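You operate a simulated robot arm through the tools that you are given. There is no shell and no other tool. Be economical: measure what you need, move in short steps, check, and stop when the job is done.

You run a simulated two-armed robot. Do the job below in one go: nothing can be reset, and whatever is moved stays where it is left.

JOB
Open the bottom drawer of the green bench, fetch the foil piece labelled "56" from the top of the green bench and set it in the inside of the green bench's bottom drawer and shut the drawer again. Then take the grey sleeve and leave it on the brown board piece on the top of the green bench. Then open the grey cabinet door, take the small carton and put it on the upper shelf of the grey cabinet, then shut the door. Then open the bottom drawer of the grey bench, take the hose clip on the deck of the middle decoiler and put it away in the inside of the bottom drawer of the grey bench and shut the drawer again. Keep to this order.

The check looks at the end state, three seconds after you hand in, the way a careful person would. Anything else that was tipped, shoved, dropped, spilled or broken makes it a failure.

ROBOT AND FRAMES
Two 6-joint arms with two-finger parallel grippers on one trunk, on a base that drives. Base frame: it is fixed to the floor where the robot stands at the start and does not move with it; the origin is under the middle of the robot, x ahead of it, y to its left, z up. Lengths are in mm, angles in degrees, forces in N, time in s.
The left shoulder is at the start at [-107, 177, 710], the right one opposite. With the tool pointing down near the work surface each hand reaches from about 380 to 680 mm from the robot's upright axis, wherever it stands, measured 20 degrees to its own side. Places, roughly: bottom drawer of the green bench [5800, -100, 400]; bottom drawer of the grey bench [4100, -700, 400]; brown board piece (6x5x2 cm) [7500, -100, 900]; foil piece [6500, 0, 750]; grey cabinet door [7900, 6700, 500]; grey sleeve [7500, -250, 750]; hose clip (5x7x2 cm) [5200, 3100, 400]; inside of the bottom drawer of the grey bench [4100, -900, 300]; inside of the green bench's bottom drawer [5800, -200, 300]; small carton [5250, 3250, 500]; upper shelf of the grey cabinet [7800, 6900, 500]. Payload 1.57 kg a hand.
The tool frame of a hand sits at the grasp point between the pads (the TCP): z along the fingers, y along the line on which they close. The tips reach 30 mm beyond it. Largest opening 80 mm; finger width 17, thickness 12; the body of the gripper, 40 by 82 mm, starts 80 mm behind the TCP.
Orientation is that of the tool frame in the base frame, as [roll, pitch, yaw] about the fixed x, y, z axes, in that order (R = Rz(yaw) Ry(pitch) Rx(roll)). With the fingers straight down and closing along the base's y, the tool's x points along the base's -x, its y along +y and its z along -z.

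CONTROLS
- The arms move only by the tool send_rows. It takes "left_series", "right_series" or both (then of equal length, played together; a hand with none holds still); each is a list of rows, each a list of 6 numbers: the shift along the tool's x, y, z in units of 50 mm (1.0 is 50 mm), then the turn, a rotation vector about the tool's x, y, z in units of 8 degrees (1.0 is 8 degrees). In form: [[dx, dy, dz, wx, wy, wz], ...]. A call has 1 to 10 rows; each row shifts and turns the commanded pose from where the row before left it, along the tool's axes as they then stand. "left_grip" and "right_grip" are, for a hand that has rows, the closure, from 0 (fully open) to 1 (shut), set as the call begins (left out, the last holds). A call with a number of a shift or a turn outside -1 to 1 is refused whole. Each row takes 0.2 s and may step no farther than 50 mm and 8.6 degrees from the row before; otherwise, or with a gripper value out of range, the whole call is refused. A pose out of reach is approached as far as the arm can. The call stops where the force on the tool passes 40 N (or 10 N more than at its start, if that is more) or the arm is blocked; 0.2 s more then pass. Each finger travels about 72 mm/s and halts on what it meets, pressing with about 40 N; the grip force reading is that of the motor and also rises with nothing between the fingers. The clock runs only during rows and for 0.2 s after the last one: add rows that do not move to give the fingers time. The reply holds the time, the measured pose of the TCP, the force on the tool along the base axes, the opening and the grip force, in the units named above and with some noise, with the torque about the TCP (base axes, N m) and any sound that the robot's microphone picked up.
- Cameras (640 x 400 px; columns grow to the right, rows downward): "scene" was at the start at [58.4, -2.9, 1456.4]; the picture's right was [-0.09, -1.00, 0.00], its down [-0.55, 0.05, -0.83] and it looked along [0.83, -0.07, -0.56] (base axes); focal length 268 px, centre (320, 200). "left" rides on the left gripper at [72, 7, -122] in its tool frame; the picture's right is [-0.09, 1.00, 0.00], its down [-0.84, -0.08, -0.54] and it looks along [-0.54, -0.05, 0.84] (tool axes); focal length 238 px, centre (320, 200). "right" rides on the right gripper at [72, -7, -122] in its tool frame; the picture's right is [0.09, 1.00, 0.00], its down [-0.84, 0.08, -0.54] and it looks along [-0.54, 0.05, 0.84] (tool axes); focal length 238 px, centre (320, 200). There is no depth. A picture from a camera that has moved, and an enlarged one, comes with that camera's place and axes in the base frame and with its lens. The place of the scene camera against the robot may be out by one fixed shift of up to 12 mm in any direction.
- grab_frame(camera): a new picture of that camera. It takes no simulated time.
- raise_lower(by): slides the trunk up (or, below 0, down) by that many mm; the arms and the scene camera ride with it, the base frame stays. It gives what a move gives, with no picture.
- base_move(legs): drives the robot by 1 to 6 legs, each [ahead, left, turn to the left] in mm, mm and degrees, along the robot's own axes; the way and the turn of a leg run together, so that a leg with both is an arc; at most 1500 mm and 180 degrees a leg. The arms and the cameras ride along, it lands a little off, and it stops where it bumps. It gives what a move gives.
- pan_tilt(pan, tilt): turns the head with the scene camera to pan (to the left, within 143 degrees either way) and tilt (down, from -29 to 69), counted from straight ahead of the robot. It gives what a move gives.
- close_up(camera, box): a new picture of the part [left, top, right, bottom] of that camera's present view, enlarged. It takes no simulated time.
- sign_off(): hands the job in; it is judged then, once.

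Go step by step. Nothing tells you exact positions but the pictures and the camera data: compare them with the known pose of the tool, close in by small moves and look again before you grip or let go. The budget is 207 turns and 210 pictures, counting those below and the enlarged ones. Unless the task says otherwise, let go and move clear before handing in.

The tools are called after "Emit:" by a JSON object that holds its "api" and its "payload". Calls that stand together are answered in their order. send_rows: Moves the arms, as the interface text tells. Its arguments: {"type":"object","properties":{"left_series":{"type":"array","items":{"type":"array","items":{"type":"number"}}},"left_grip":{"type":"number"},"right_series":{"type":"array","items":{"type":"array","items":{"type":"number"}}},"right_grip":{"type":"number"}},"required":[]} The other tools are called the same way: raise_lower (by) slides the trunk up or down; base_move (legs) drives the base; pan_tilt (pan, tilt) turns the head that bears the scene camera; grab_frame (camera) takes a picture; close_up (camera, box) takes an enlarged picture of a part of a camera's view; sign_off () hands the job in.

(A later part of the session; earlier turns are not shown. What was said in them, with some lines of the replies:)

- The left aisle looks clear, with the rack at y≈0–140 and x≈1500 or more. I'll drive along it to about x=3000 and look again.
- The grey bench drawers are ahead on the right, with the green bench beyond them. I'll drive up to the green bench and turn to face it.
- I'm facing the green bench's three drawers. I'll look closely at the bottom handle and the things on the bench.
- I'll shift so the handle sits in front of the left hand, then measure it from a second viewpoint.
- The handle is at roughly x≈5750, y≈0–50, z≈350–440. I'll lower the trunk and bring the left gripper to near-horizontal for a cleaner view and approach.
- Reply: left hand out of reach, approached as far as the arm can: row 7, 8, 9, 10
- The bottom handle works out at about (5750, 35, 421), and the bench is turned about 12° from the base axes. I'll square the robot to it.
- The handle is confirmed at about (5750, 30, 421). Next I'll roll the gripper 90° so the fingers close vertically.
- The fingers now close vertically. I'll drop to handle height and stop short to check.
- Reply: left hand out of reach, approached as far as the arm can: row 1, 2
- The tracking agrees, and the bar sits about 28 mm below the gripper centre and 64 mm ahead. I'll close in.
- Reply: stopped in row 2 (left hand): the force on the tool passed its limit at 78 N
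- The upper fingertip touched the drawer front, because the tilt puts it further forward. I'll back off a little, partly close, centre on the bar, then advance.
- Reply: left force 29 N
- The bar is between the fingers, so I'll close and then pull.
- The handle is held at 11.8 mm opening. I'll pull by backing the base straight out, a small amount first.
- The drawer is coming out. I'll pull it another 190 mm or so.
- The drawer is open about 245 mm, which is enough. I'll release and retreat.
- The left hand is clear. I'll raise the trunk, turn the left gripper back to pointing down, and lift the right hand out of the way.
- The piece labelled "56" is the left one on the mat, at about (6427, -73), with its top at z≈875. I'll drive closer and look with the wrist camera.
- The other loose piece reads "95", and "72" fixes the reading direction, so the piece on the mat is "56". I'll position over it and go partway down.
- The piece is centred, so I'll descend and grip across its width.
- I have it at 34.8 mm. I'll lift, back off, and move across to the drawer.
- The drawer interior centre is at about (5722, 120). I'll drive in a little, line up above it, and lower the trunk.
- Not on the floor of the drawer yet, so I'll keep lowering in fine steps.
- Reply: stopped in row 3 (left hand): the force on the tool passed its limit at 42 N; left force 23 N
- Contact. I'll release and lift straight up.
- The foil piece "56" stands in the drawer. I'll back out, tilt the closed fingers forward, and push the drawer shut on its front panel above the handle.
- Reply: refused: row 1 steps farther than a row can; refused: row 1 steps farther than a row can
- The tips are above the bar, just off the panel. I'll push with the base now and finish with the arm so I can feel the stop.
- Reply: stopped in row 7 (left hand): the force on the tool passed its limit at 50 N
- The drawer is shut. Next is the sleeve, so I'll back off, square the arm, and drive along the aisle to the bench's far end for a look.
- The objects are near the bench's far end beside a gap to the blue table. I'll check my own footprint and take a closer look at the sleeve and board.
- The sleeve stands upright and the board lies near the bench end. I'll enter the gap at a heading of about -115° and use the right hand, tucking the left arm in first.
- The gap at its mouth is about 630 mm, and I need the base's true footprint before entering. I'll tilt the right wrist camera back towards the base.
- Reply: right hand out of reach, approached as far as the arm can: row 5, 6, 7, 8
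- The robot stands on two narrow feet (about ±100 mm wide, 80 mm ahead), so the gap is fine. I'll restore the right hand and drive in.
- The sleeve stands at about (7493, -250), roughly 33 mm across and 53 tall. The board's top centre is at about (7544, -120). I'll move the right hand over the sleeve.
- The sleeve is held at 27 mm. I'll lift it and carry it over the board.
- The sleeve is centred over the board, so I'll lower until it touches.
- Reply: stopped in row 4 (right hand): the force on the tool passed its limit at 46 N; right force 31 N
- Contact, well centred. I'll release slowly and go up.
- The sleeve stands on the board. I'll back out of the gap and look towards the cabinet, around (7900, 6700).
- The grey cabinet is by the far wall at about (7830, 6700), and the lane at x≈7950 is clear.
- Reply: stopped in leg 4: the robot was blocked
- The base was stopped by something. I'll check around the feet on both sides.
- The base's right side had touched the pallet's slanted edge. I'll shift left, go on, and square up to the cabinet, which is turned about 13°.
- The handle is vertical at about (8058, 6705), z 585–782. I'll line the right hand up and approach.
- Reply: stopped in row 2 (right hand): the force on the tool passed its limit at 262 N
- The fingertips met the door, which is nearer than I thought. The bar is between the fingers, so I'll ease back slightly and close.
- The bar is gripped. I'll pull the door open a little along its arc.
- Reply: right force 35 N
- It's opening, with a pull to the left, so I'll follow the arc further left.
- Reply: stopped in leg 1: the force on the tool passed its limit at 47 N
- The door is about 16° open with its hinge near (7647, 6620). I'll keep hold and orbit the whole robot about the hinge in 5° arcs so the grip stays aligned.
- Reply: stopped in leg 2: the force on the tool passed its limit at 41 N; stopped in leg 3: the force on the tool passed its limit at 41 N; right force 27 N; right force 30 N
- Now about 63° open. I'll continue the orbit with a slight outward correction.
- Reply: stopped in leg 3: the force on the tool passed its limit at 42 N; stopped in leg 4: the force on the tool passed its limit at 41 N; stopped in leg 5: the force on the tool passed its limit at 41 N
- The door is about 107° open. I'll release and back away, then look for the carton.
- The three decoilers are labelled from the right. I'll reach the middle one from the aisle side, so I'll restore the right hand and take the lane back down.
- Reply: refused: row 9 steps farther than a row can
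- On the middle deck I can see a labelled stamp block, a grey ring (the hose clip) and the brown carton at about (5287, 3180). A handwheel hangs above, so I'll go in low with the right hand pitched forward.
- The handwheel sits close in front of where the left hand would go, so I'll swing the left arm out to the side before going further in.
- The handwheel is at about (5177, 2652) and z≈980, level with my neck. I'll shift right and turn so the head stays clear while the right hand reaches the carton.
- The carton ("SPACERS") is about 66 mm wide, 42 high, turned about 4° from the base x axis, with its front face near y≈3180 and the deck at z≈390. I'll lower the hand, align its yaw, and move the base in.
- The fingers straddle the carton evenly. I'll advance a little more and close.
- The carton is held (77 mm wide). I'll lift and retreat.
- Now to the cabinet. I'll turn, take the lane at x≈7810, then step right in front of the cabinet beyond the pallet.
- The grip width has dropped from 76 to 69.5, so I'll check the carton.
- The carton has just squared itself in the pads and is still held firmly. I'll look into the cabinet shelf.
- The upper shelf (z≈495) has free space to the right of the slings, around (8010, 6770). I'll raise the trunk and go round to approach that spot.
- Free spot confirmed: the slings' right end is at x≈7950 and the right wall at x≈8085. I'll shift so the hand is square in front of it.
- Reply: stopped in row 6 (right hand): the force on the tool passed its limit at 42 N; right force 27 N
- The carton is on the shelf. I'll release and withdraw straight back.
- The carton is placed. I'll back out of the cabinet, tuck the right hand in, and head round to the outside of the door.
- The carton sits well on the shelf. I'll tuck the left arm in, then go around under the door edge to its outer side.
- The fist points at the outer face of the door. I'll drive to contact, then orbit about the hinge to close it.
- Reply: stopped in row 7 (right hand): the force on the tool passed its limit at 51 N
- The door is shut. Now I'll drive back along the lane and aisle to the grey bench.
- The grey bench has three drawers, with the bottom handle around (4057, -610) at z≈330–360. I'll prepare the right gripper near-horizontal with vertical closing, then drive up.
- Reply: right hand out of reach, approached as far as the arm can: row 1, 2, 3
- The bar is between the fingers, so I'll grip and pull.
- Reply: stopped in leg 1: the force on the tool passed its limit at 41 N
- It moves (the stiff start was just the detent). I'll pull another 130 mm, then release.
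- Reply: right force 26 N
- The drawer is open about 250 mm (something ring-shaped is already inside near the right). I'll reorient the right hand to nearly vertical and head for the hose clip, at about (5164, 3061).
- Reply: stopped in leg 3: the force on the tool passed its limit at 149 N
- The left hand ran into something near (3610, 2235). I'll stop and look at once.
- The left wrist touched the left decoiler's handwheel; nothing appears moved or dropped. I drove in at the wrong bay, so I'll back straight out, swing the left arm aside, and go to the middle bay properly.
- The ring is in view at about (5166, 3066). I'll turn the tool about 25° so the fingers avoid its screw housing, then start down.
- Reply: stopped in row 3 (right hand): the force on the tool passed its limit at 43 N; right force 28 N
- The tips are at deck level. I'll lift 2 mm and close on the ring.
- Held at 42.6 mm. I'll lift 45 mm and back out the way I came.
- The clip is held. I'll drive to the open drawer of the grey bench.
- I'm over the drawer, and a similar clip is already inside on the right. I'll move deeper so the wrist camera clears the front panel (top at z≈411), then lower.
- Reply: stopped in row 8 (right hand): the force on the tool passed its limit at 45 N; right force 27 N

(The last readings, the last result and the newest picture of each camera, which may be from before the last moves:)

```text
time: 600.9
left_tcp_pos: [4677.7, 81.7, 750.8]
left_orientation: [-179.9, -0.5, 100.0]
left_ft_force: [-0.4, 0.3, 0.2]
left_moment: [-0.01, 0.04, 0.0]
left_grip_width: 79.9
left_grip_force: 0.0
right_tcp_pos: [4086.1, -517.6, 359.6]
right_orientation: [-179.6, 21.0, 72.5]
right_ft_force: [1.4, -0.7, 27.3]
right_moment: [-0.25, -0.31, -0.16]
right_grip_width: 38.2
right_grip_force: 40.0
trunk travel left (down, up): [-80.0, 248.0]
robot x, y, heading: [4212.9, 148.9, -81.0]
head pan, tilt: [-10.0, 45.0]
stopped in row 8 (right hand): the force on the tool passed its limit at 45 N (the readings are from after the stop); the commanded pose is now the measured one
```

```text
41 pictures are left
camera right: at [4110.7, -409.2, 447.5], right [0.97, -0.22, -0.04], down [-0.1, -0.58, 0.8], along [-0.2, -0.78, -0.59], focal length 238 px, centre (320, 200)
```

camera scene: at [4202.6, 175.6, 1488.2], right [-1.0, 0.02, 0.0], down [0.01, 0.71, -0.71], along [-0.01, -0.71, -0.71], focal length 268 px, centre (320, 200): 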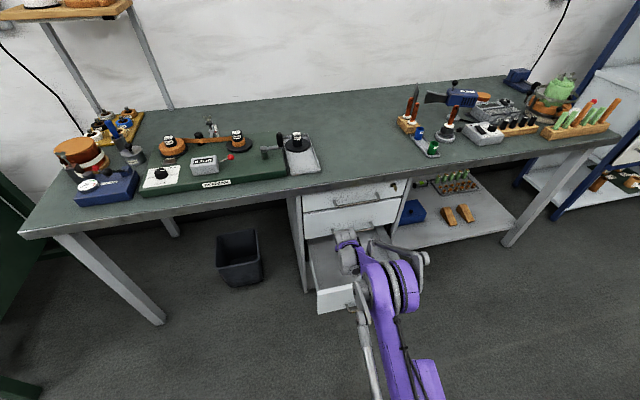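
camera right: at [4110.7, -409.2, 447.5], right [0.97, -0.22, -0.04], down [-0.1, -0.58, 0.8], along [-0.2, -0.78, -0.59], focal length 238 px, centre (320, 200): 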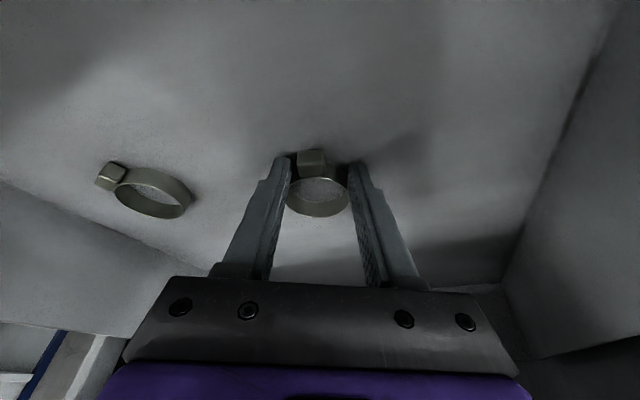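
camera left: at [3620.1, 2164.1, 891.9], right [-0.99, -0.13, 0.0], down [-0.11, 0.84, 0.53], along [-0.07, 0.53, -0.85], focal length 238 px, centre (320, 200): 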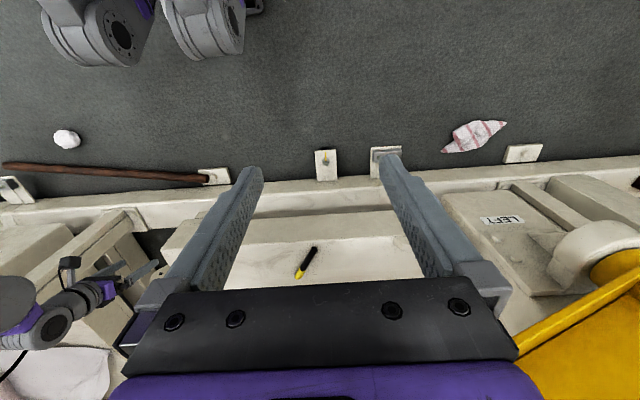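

Contact with the drawer floor. I'll release and rise.

Emit:
{"api": "send_rows", "payload": {"right_series": [[0, 0, -0.02, 0, 0, 0], [0, 0, 0, 0, 0, 0], [0, 0, 0, 0, 0, 0]], "right_grip": 0.2}}

Emit:
{"api": "send_rows", "payload": {"right_series": [[-0.14, 0, -0.376, 0, 0, 0], [-0.3, 0, -0.8, 0, 0, 0], [-0.3, 0, -0.8, 0, 0, 0]]}}

Emit:
{"api": "grab_frame", "payload": {"camera": "right"}}

```text
time: 601.7
left_tcp_pos: [4677.0, 81.6, 749.9]
left_orientation: [-179.9, -0.4, 100.0]
left_ft_force: [0.5, -0.2, 0.1]
left_moment: [-0.01, -0.01, 0.01]
left_grip_width: 80.2
left_grip_force: 0.1
right_tcp_pos: [4083.9, -516.7, 358.8]
right_orientation: [-179.6, 20.8, 72.5]
right_ft_force: [-14.8, -2.2, 29.5]
right_moment: [-0.42, -0.33, -0.25]
right_grip_width: 52.5
right_grip_force: 0.1
trunk travel left (down, up): [-80.0, 248.0]
robot x, y, heading: [4213.4, 149.5, -81.3]
head pan, tilt: [-10.0, 45.0]
```

```text
time: 602.5
left_tcp_pos: [4677.6, 79.6, 750.8]
left_orientation: [-179.8, -0.6, 100.0]
left_ft_force: [0.0, 0.0, -0.4]
left_moment: [0.02, 0.01, 0.0]
left_grip_width: 80.1
left_grip_force: 0.0
right_tcp_pos: [4086.3, -515.0, 463.6]
right_orientation: [-179.6, 20.6, 72.6]
right_ft_force: [-0.6, -0.5, -1.2]
right_moment: [0.02, -0.02, 0.01]
right_grip_width: 63.9
right_grip_force: 0.0
trunk travel left (down, up): [-80.0, 248.0]
robot x, y, heading: [4216.3, 149.1, -81.6]
head pan, tilt: [-10.0, 45.0]
```

```text
40 pictures are left
camera right: at [4111.5, -408.0, 552.3], right [0.97, -0.22, -0.04], down [-0.1, -0.59, 0.8], along [-0.2, -0.78, -0.6], focal length 238 px, centre (320, 200)
```

right: 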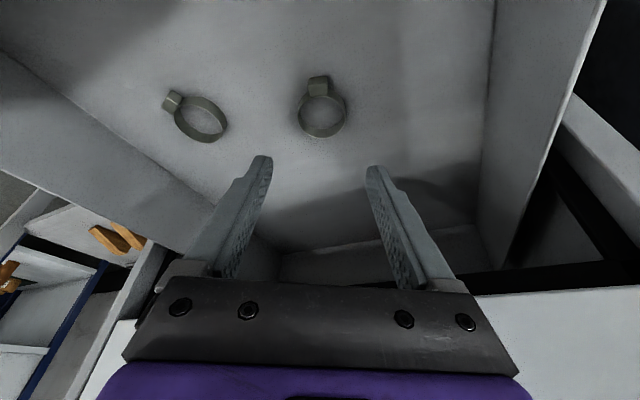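

The clip lies flat in the drawer. I'll back out, tilt the closed fist, and push the drawer shut above the handle.

Emit:
{"api": "raise_lower", "payload": {"by": 60}}

Emit:
{"api": "base_move", "payload": {"legs": [[-330, 0, 2]]}}

Emit:
{"api": "send_rows", "payload": {"right_series": [[0, 0, 0, 0, -1, 0], [0, 0, 0, 0, -1, 0], [0, 0, 0, 0, -1, 0], [0.6, 0, 0.6, 0, 0, 0], [0.6, 0, 0.6, 0, 0, 0], [0.3, 0, 0.3, 0, 0, 0]], "right_grip": 1}}

Emit:
{"api": "grab_frame", "payload": {"camera": "right"}}

Emit:
{"api": "grab_frame", "payload": {"camera": "scene"}}

```text
time: 603.5
left_tcp_pos: [4677.4, 80.5, 811.3]
left_orientation: [-179.9, -0.6, 99.9]
left_ft_force: [-0.4, 0.3, 0.1]
left_moment: [-0.02, 0.03, -0.01]
left_grip_width: 79.9
left_grip_force: 0.1
right_tcp_pos: [4086.0, -516.6, 523.4]
right_orientation: [-179.5, 20.7, 72.5]
right_ft_force: [0.0, 0.5, 0.1]
right_moment: [0.02, -0.02, -0.01]
right_grip_width: 64.1
right_grip_force: 0.0
trunk travel left (down, up): [-140.0, 188.0]
robot x, y, heading: [4217.6, 152.5, -81.3]
head pan, tilt: [-10.0, 45.0]
```

```text
time: 605.5
left_tcp_pos: [4627.0, 396.9, 810.0]
left_orientation: [-179.9, -0.6, 102.1]
left_ft_force: [-0.1, 0.3, 0.4]
left_moment: [0.0, 0.0, 0.0]
left_grip_width: 80.2
left_grip_force: 0.1
right_tcp_pos: [4055.0, -228.0, 525.4]
right_orientation: [179.9, 21.7, 74.2]
right_ft_force: [0.4, 0.9, 9.8]
right_moment: [-0.06, -0.28, 0.08]
right_grip_width: 64.1
right_grip_force: 0.1
trunk travel left (down, up): [-140.0, 188.0]
robot x, y, heading: [4163.2, 451.3, -79.2]
head pan, tilt: [-10.0, 45.0]
stopped in leg 1: the force on the tool passed its limit at 70 N (the readings are from after the stop); the commanded pose is now the measured one
```

```text
time: 606.4
left_tcp_pos: [4627.2, 396.1, 811.2]
left_orientation: [-179.9, -0.5, 102.2]
left_ft_force: [-0.6, -1.7, 0.2]
left_moment: [0.01, 0.01, -0.01]
left_grip_width: 80.1
left_grip_force: 0.1
right_tcp_pos: [4056.8, -230.3, 520.2]
right_orientation: [-180.0, 46.3, 74.7]
right_ft_force: [2.3, 0.2, 17.6]
right_moment: [-0.22, 0.01, -0.15]
right_grip_width: 0.0
right_grip_force: 20.7
trunk travel left (down, up): [-140.0, 188.0]
robot x, y, heading: [4165.1, 445.7, -79.1]
head pan, tilt: [-10.0, 45.0]
stopped in row 4 (right hand): the force on the tool passed its limit at 78 N (the readings are from after the stop); the commanded pose is now the measured one
```

```text
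39 pictures are left
camera right: at [4085.0, -93.7, 553.1], right [0.98, -0.2, -0.07], down [0.03, -0.2, 0.98], along [-0.21, -0.96, -0.19], focal length 238 px, centre (320, 200)
```

right: 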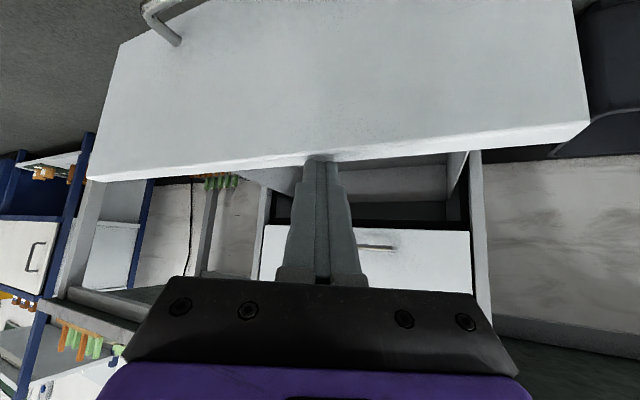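

```text
38 pictures are left
camera scene: at [4163.8, 404.2, 1429.6], right [-1.0, -0.01, 0.0], down [-0.01, 0.71, -0.71], along [0.01, -0.71, -0.71], focal length 268 px, centre (320, 200)
```

scene: 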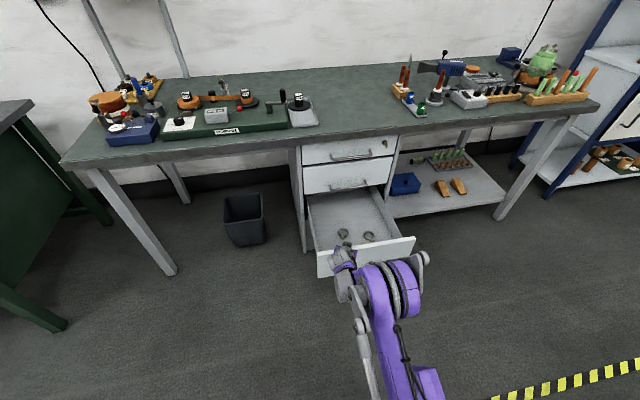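

The drawer front is taller than I estimated (top at z≈490), and the hand dragged the drawer a little further out; both clips are still inside it. I'll lift off, back away, and then push.

Emit:
{"api": "send_rows", "payload": {"right_series": [[-0.3, 0, -0.3, 0, 0, 0], [-0.4, 0, -0.4, 0, 0, 0]]}}

Emit:
{"api": "base_move", "payload": {"legs": [[-170, 0, 0]]}}

Emit:
{"api": "send_rows", "payload": {"right_series": [[0.6, 0, 0.6, 0, 0, 0], [0.6, 0, 0.6, 0, 0, 0], [0.35, 0, 0.35, 0, 0, 0]]}}

Emit:
{"api": "grab_frame", "payload": {"camera": "right"}}

Emit:
{"api": "close_up", "payload": {"camera": "scene", "box": [260, 100, 480, 270]}}

```text
time: 607.0
left_tcp_pos: [4628.5, 397.5, 811.2]
left_orientation: [-179.9, -0.5, 102.0]
left_ft_force: [-0.4, 1.0, 0.2]
left_moment: [0.02, 0.0, -0.04]
left_grip_width: 80.0
left_grip_force: 0.1
right_tcp_pos: [4055.5, -227.9, 569.5]
right_orientation: [-179.9, 46.2, 74.6]
right_ft_force: [0.1, -0.2, -0.6]
right_moment: [0.01, 0.01, 0.0]
right_grip_width: 0.2
right_grip_force: 21.2
trunk travel left (down, up): [-140.0, 188.0]
robot x, y, heading: [4165.8, 447.7, -79.0]
head pan, tilt: [-10.0, 45.0]
```

```text
time: 608.5
left_tcp_pos: [4594.6, 561.4, 809.8]
left_orientation: [-179.9, -0.6, 102.1]
left_ft_force: [0.6, 0.5, 0.2]
left_moment: [-0.02, 0.0, 0.01]
left_grip_width: 79.8
left_grip_force: 0.0
right_tcp_pos: [4025.8, -63.3, 568.9]
right_orientation: [-179.9, 46.2, 74.8]
right_ft_force: [0.2, 0.2, -0.1]
right_moment: [-0.01, 0.0, 0.02]
right_grip_width: 0.0
right_grip_force: 21.2
trunk travel left (down, up): [-140.0, 188.0]
robot x, y, heading: [4134.2, 612.9, -79.0]
head pan, tilt: [-10.0, 45.0]
```

```text
time: 609.3
left_tcp_pos: [4596.4, 561.3, 810.4]
left_orientation: [-179.8, -0.7, 102.1]
left_ft_force: [0.0, -0.1, 0.0]
left_moment: [0.02, 0.01, 0.01]
left_grip_width: 80.0
left_grip_force: 0.2
right_tcp_pos: [4024.5, -64.3, 459.8]
right_orientation: [-179.9, 46.2, 74.8]
right_ft_force: [-0.2, 0.7, 0.6]
right_moment: [-0.01, 0.01, 0.0]
right_grip_width: 0.0
right_grip_force: 21.6
trunk travel left (down, up): [-140.0, 188.0]
robot x, y, heading: [4132.3, 614.8, -78.6]
head pan, tilt: [-10.0, 45.0]
```

```text
37 pictures are left
camera right: at [4053.3, 70.6, 492.5], right [0.98, -0.2, -0.07], down [0.03, -0.2, 0.98], along [-0.21, -0.96, -0.19], focal length 238 px, centre (320, 200)
```

right: 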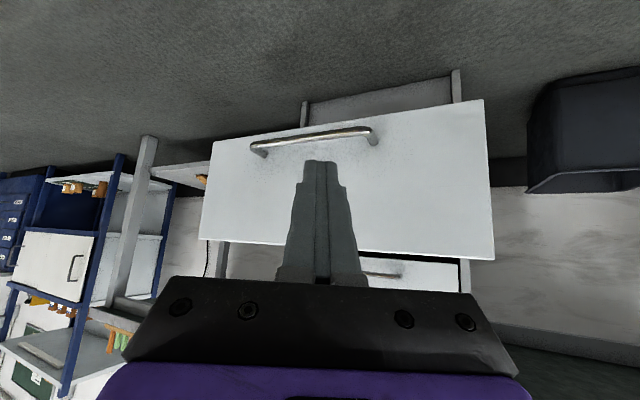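

```text
2.35 times, centred on (370, 185) of scene
camera zoom: at [4131.9, 567.8, 1429.4], right [-1.0, -0.02, 0.0], down [-0.01, 0.71, -0.71], along [0.01, -0.71, -0.71], focal length 631 px, centre (202, 235)
```

zoom: 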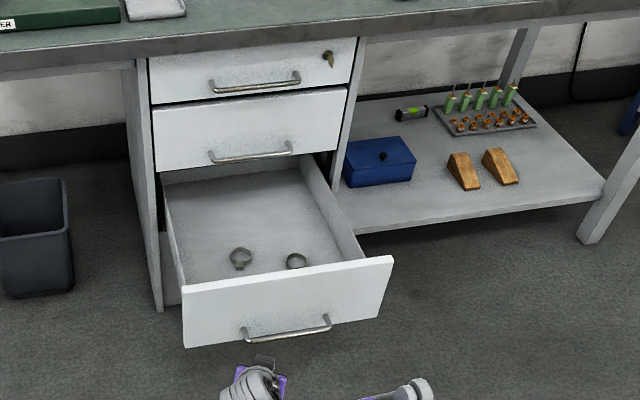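

Both clips are inside. I'll push the drawer in with the base, finishing with the arm.

Emit:
{"api": "base_move", "payload": {"legs": [[170, 0, 0], [150, 0, 0], [140, 0, 0]]}}

Emit:
{"api": "grab_frame", "payload": {"camera": "right"}}

Emit:
{"api": "close_up", "payload": {"camera": "scene", "box": [220, 100, 480, 300]}}

```text
time: 612.7
left_tcp_pos: [4682.1, 109.4, 809.4]
left_orientation: [-179.8, -0.6, 102.0]
left_ft_force: [0.2, -0.6, -0.2]
left_moment: [0.03, -0.01, 0.01]
left_grip_width: 79.9
left_grip_force: 0.1
right_tcp_pos: [4110.1, -515.7, 459.8]
right_orientation: [-179.9, 46.2, 74.6]
right_ft_force: [-0.1, -0.3, -0.2]
right_moment: [0.03, 0.04, -0.04]
right_grip_width: 0.0
right_grip_force: 20.8
trunk travel left (down, up): [-140.0, 188.0]
robot x, y, heading: [4219.2, 157.6, -79.3]
head pan, tilt: [-10.0, 45.0]
```

```text
35 pictures are left
camera right: at [4139.0, -381.0, 492.5], right [0.98, -0.2, -0.07], down [0.03, -0.2, 0.98], along [-0.21, -0.96, -0.19], focal length 238 px, centre (320, 200)
```

right: 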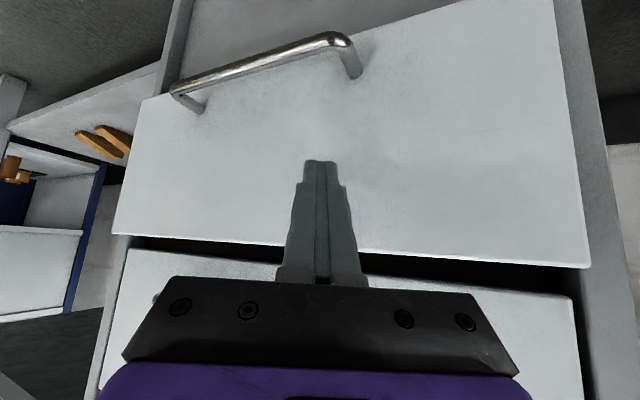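

```text
2.00 times, centred on (350, 200) of scene
camera zoom: at [4218.8, 115.5, 1429.3], right [-1.0, -0.01, 0.0], down [-0.01, 0.71, -0.71], along [0.01, -0.71, -0.71], focal length 536 px, centre (260, 200)
```

zoom: 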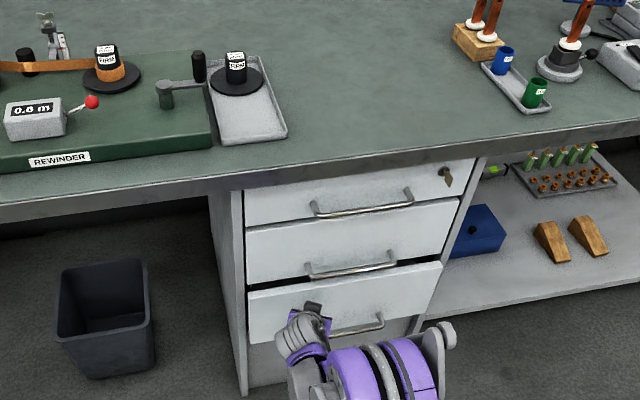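

Emit:
{"api": "send_rows", "payload": {"right_series": [[-0.1, 0.07, 0.104, 0, 0, 0], [-0.1, 0.07, 0.104, 0, 0, 0], [-0.1, 0.07, 0.104, 0, 0, 0], [-0.1, 0.07, 0.104, 0, 0, 0], [-0.1, 0.07, 0.104, 0, 0, 0], [-0.1, 0.07, 0.104, 0, 0, 0], [-0.1, 0.07, 0.104, 0, 0, 0], [-0.1, 0.07, 0.104, 0, 0, 0], [-0.1, 0.07, 0.104, 0, 0, 0], [-0.1, 0.07, 0.104, 0, 0, 0]]}}

Emit:
{"api": "close_up", "payload": {"camera": "scene", "box": [220, 100, 480, 300]}}

Emit:
{"api": "grab_frame", "payload": {"camera": "right"}}

```text
time: 613.9
left_tcp_pos: [4682.9, 110.4, 810.6]
left_orientation: [-179.9, -0.5, 102.0]
left_ft_force: [-0.2, -0.5, -0.4]
left_moment: [0.02, -0.03, -0.02]
left_grip_width: 80.0
left_grip_force: 0.1
right_tcp_pos: [4116.8, -551.0, 459.2]
right_orientation: [-179.5, 45.8, 74.5]
right_ft_force: [0.2, 15.6, 14.5]
right_moment: [-0.14, -0.02, 0.04]
right_grip_width: 0.0
right_grip_force: 21.5
trunk travel left (down, up): [-140.0, 188.0]
robot x, y, heading: [4222.7, 161.0, -78.9]
head pan, tilt: [-10.0, 45.0]
stopped in row 6 (right hand): the force on the tool passed its limit at 51 N (the readings are from after the stop); the commanded pose is now the measured one
```

```text
2.00 times, centred on (350, 200) of scene
camera zoom: at [4218.7, 119.5, 1429.6], right [-1.0, -0.01, 0.0], down [-0.01, 0.71, -0.71], along [0.01, -0.71, -0.71], focal length 536 px, centre (260, 200)
```

zoom: 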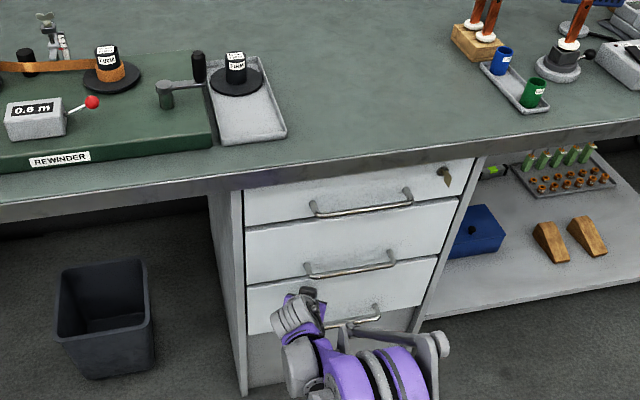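

```text
32 pictures are left
camera right: at [4146.1, -415.9, 493.8], right [0.98, -0.21, -0.07], down [0.03, -0.21, 0.98], along [-0.22, -0.96, -0.2], focal length 238 px, centre (320, 200)
```

right: 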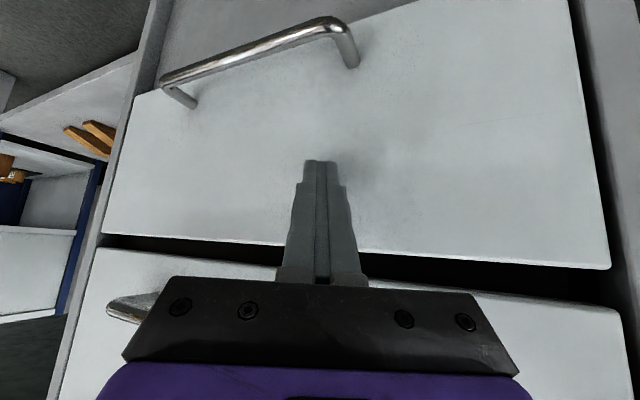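

It may be resting on its detent about 10 mm short. I'll push again a bit more firmly and compare.

Emit:
{"api": "send_rows", "payload": {"right_series": [[-0.3, 0.2, 0.31, 0, 0, 0], [-0.2, 0.14, 0.2, 0, 0, 0]]}}

Emit:
{"api": "close_up", "payload": {"camera": "scene", "box": [300, 180, 440, 280]}}

```text
time: 614.2
left_tcp_pos: [4681.7, 110.1, 810.3]
left_orientation: [-179.9, -0.5, 101.9]
left_ft_force: [0.5, -0.9, 0.2]
left_moment: [0.04, 0.02, -0.01]
left_grip_width: 80.0
left_grip_force: 0.0
right_tcp_pos: [4115.3, -552.0, 460.1]
right_orientation: [-179.3, 45.5, 74.6]
right_ft_force: [-0.1, 19.0, 16.6]
right_moment: [-0.15, -0.04, 0.06]
right_grip_width: 0.0
right_grip_force: 21.2
trunk travel left (down, up): [-140.0, 188.0]
robot x, y, heading: [4222.7, 163.3, -79.3]
head pan, tilt: [-10.0, 45.0]
stopped in row 1 (right hand): the force on the tool passed its limit at 80 N (the readings are from after the stop); the commanded pose is now the measured one
```

```text
4.00 times, centred on (370, 230) of scene
camera zoom: at [4218.7, 120.3, 1429.6], right [-1.0, -0.01, 0.0], down [-0.01, 0.71, -0.71], along [0.01, -0.71, -0.71], focal length 1073 px, centre (120, 80)
```

zoom: 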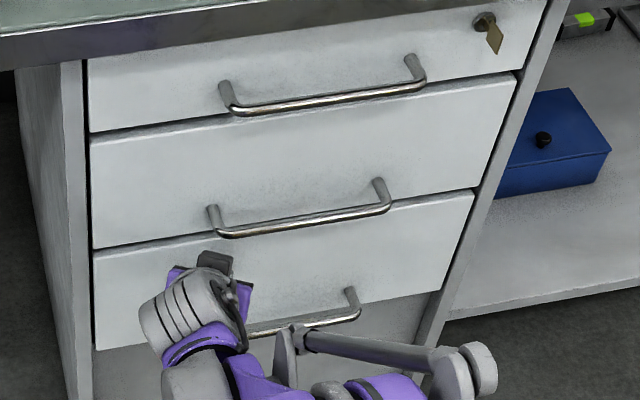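

It holds hard against 80 N and looks flush, so it is shut. I'll back clear and take a last look.

Emit:
{"api": "base_move", "payload": {"legs": [[-400, 0, 0]]}}

Emit:
{"api": "grab_frame", "payload": {"camera": "scene"}}

Emit:
{"api": "close_up", "payload": {"camera": "scene", "box": [270, 100, 420, 220]}}

```text
time: 616.7
left_tcp_pos: [4607.6, 501.3, 809.9]
left_orientation: [-179.9, -0.6, 101.9]
left_ft_force: [0.8, 0.4, -1.4]
left_moment: [-0.01, -0.01, -0.01]
left_grip_width: 80.1
left_grip_force: 0.1
right_tcp_pos: [4042.8, -160.4, 458.1]
right_orientation: [-179.4, 45.5, 74.5]
right_ft_force: [0.8, 0.6, 0.3]
right_moment: [0.0, 0.01, 0.03]
right_grip_width: 0.0
right_grip_force: 21.1
trunk travel left (down, up): [-140.0, 188.0]
robot x, y, heading: [4147.5, 554.0, -79.2]
head pan, tilt: [-10.0, 45.0]
```

```text
30 pictures are left
camera scene: at [4143.9, 510.1, 1429.4], right [-1.0, -0.01, 0.0], down [-0.01, 0.71, -0.71], along [0.01, -0.71, -0.71], focal length 268 px, centre (320, 200)
```

scene: 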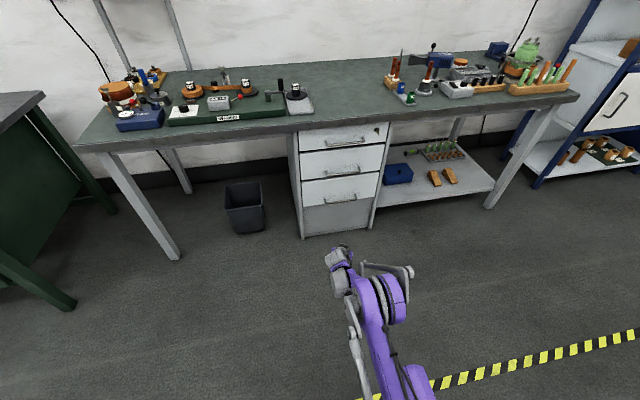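

```text
3.33 times, centred on (345, 160) of scene
camera zoom: at [4143.9, 510.1, 1429.4], right [-1.0, -0.01, 0.0], down [-0.01, 0.71, -0.71], along [0.01, -0.71, -0.71], focal length 894 px, centre (237, 333)
```

zoom: 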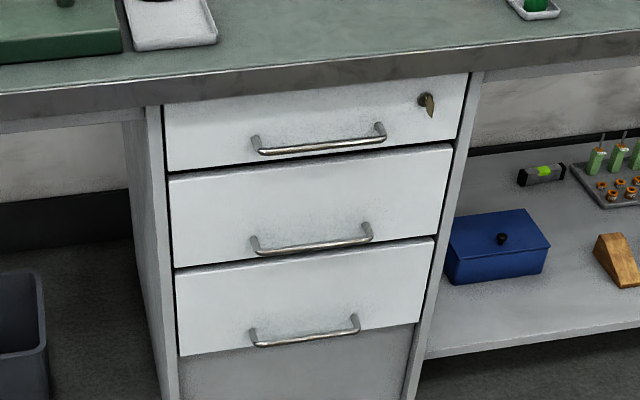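

All the drawers sit flush, the hands are empty and clear, and every step of the job is done, so I'm handing in.

Emit:
{"api": "sign_off", "payload": {}}

```text
The job is handed in.
```

I did every step in the order given and handed the job in; the check hasn't reported a result.

- **Green bench:** foil piece "56" is standing in the bottom drawer, which is shut.
- **Sleeve:** the grey sleeve is standing on the brown board piece.
- **Cabinet:** the small carton is on the upper shelf of the grey cabinet, and the door is shut.
- **Grey bench:** the hose clip from the middle decoiler is in the bottom drawer, which is shut. A similar clip was already in there.

These knocks along the way could count against it:

- The base touched the wooden pallet near the cabinet and stopped there. I couldn't tell whether it shifted.
- The fingertips hit the cabinet door with a brief 262 N spike while reaching for the handle.
- The left wrist hit the left decoiler's handwheel at about 149 N. Nothing looked moved or dropped afterwards.
- The right hand dragged the grey bench drawer about 90 mm further open when backing out. Both clips stayed inside.
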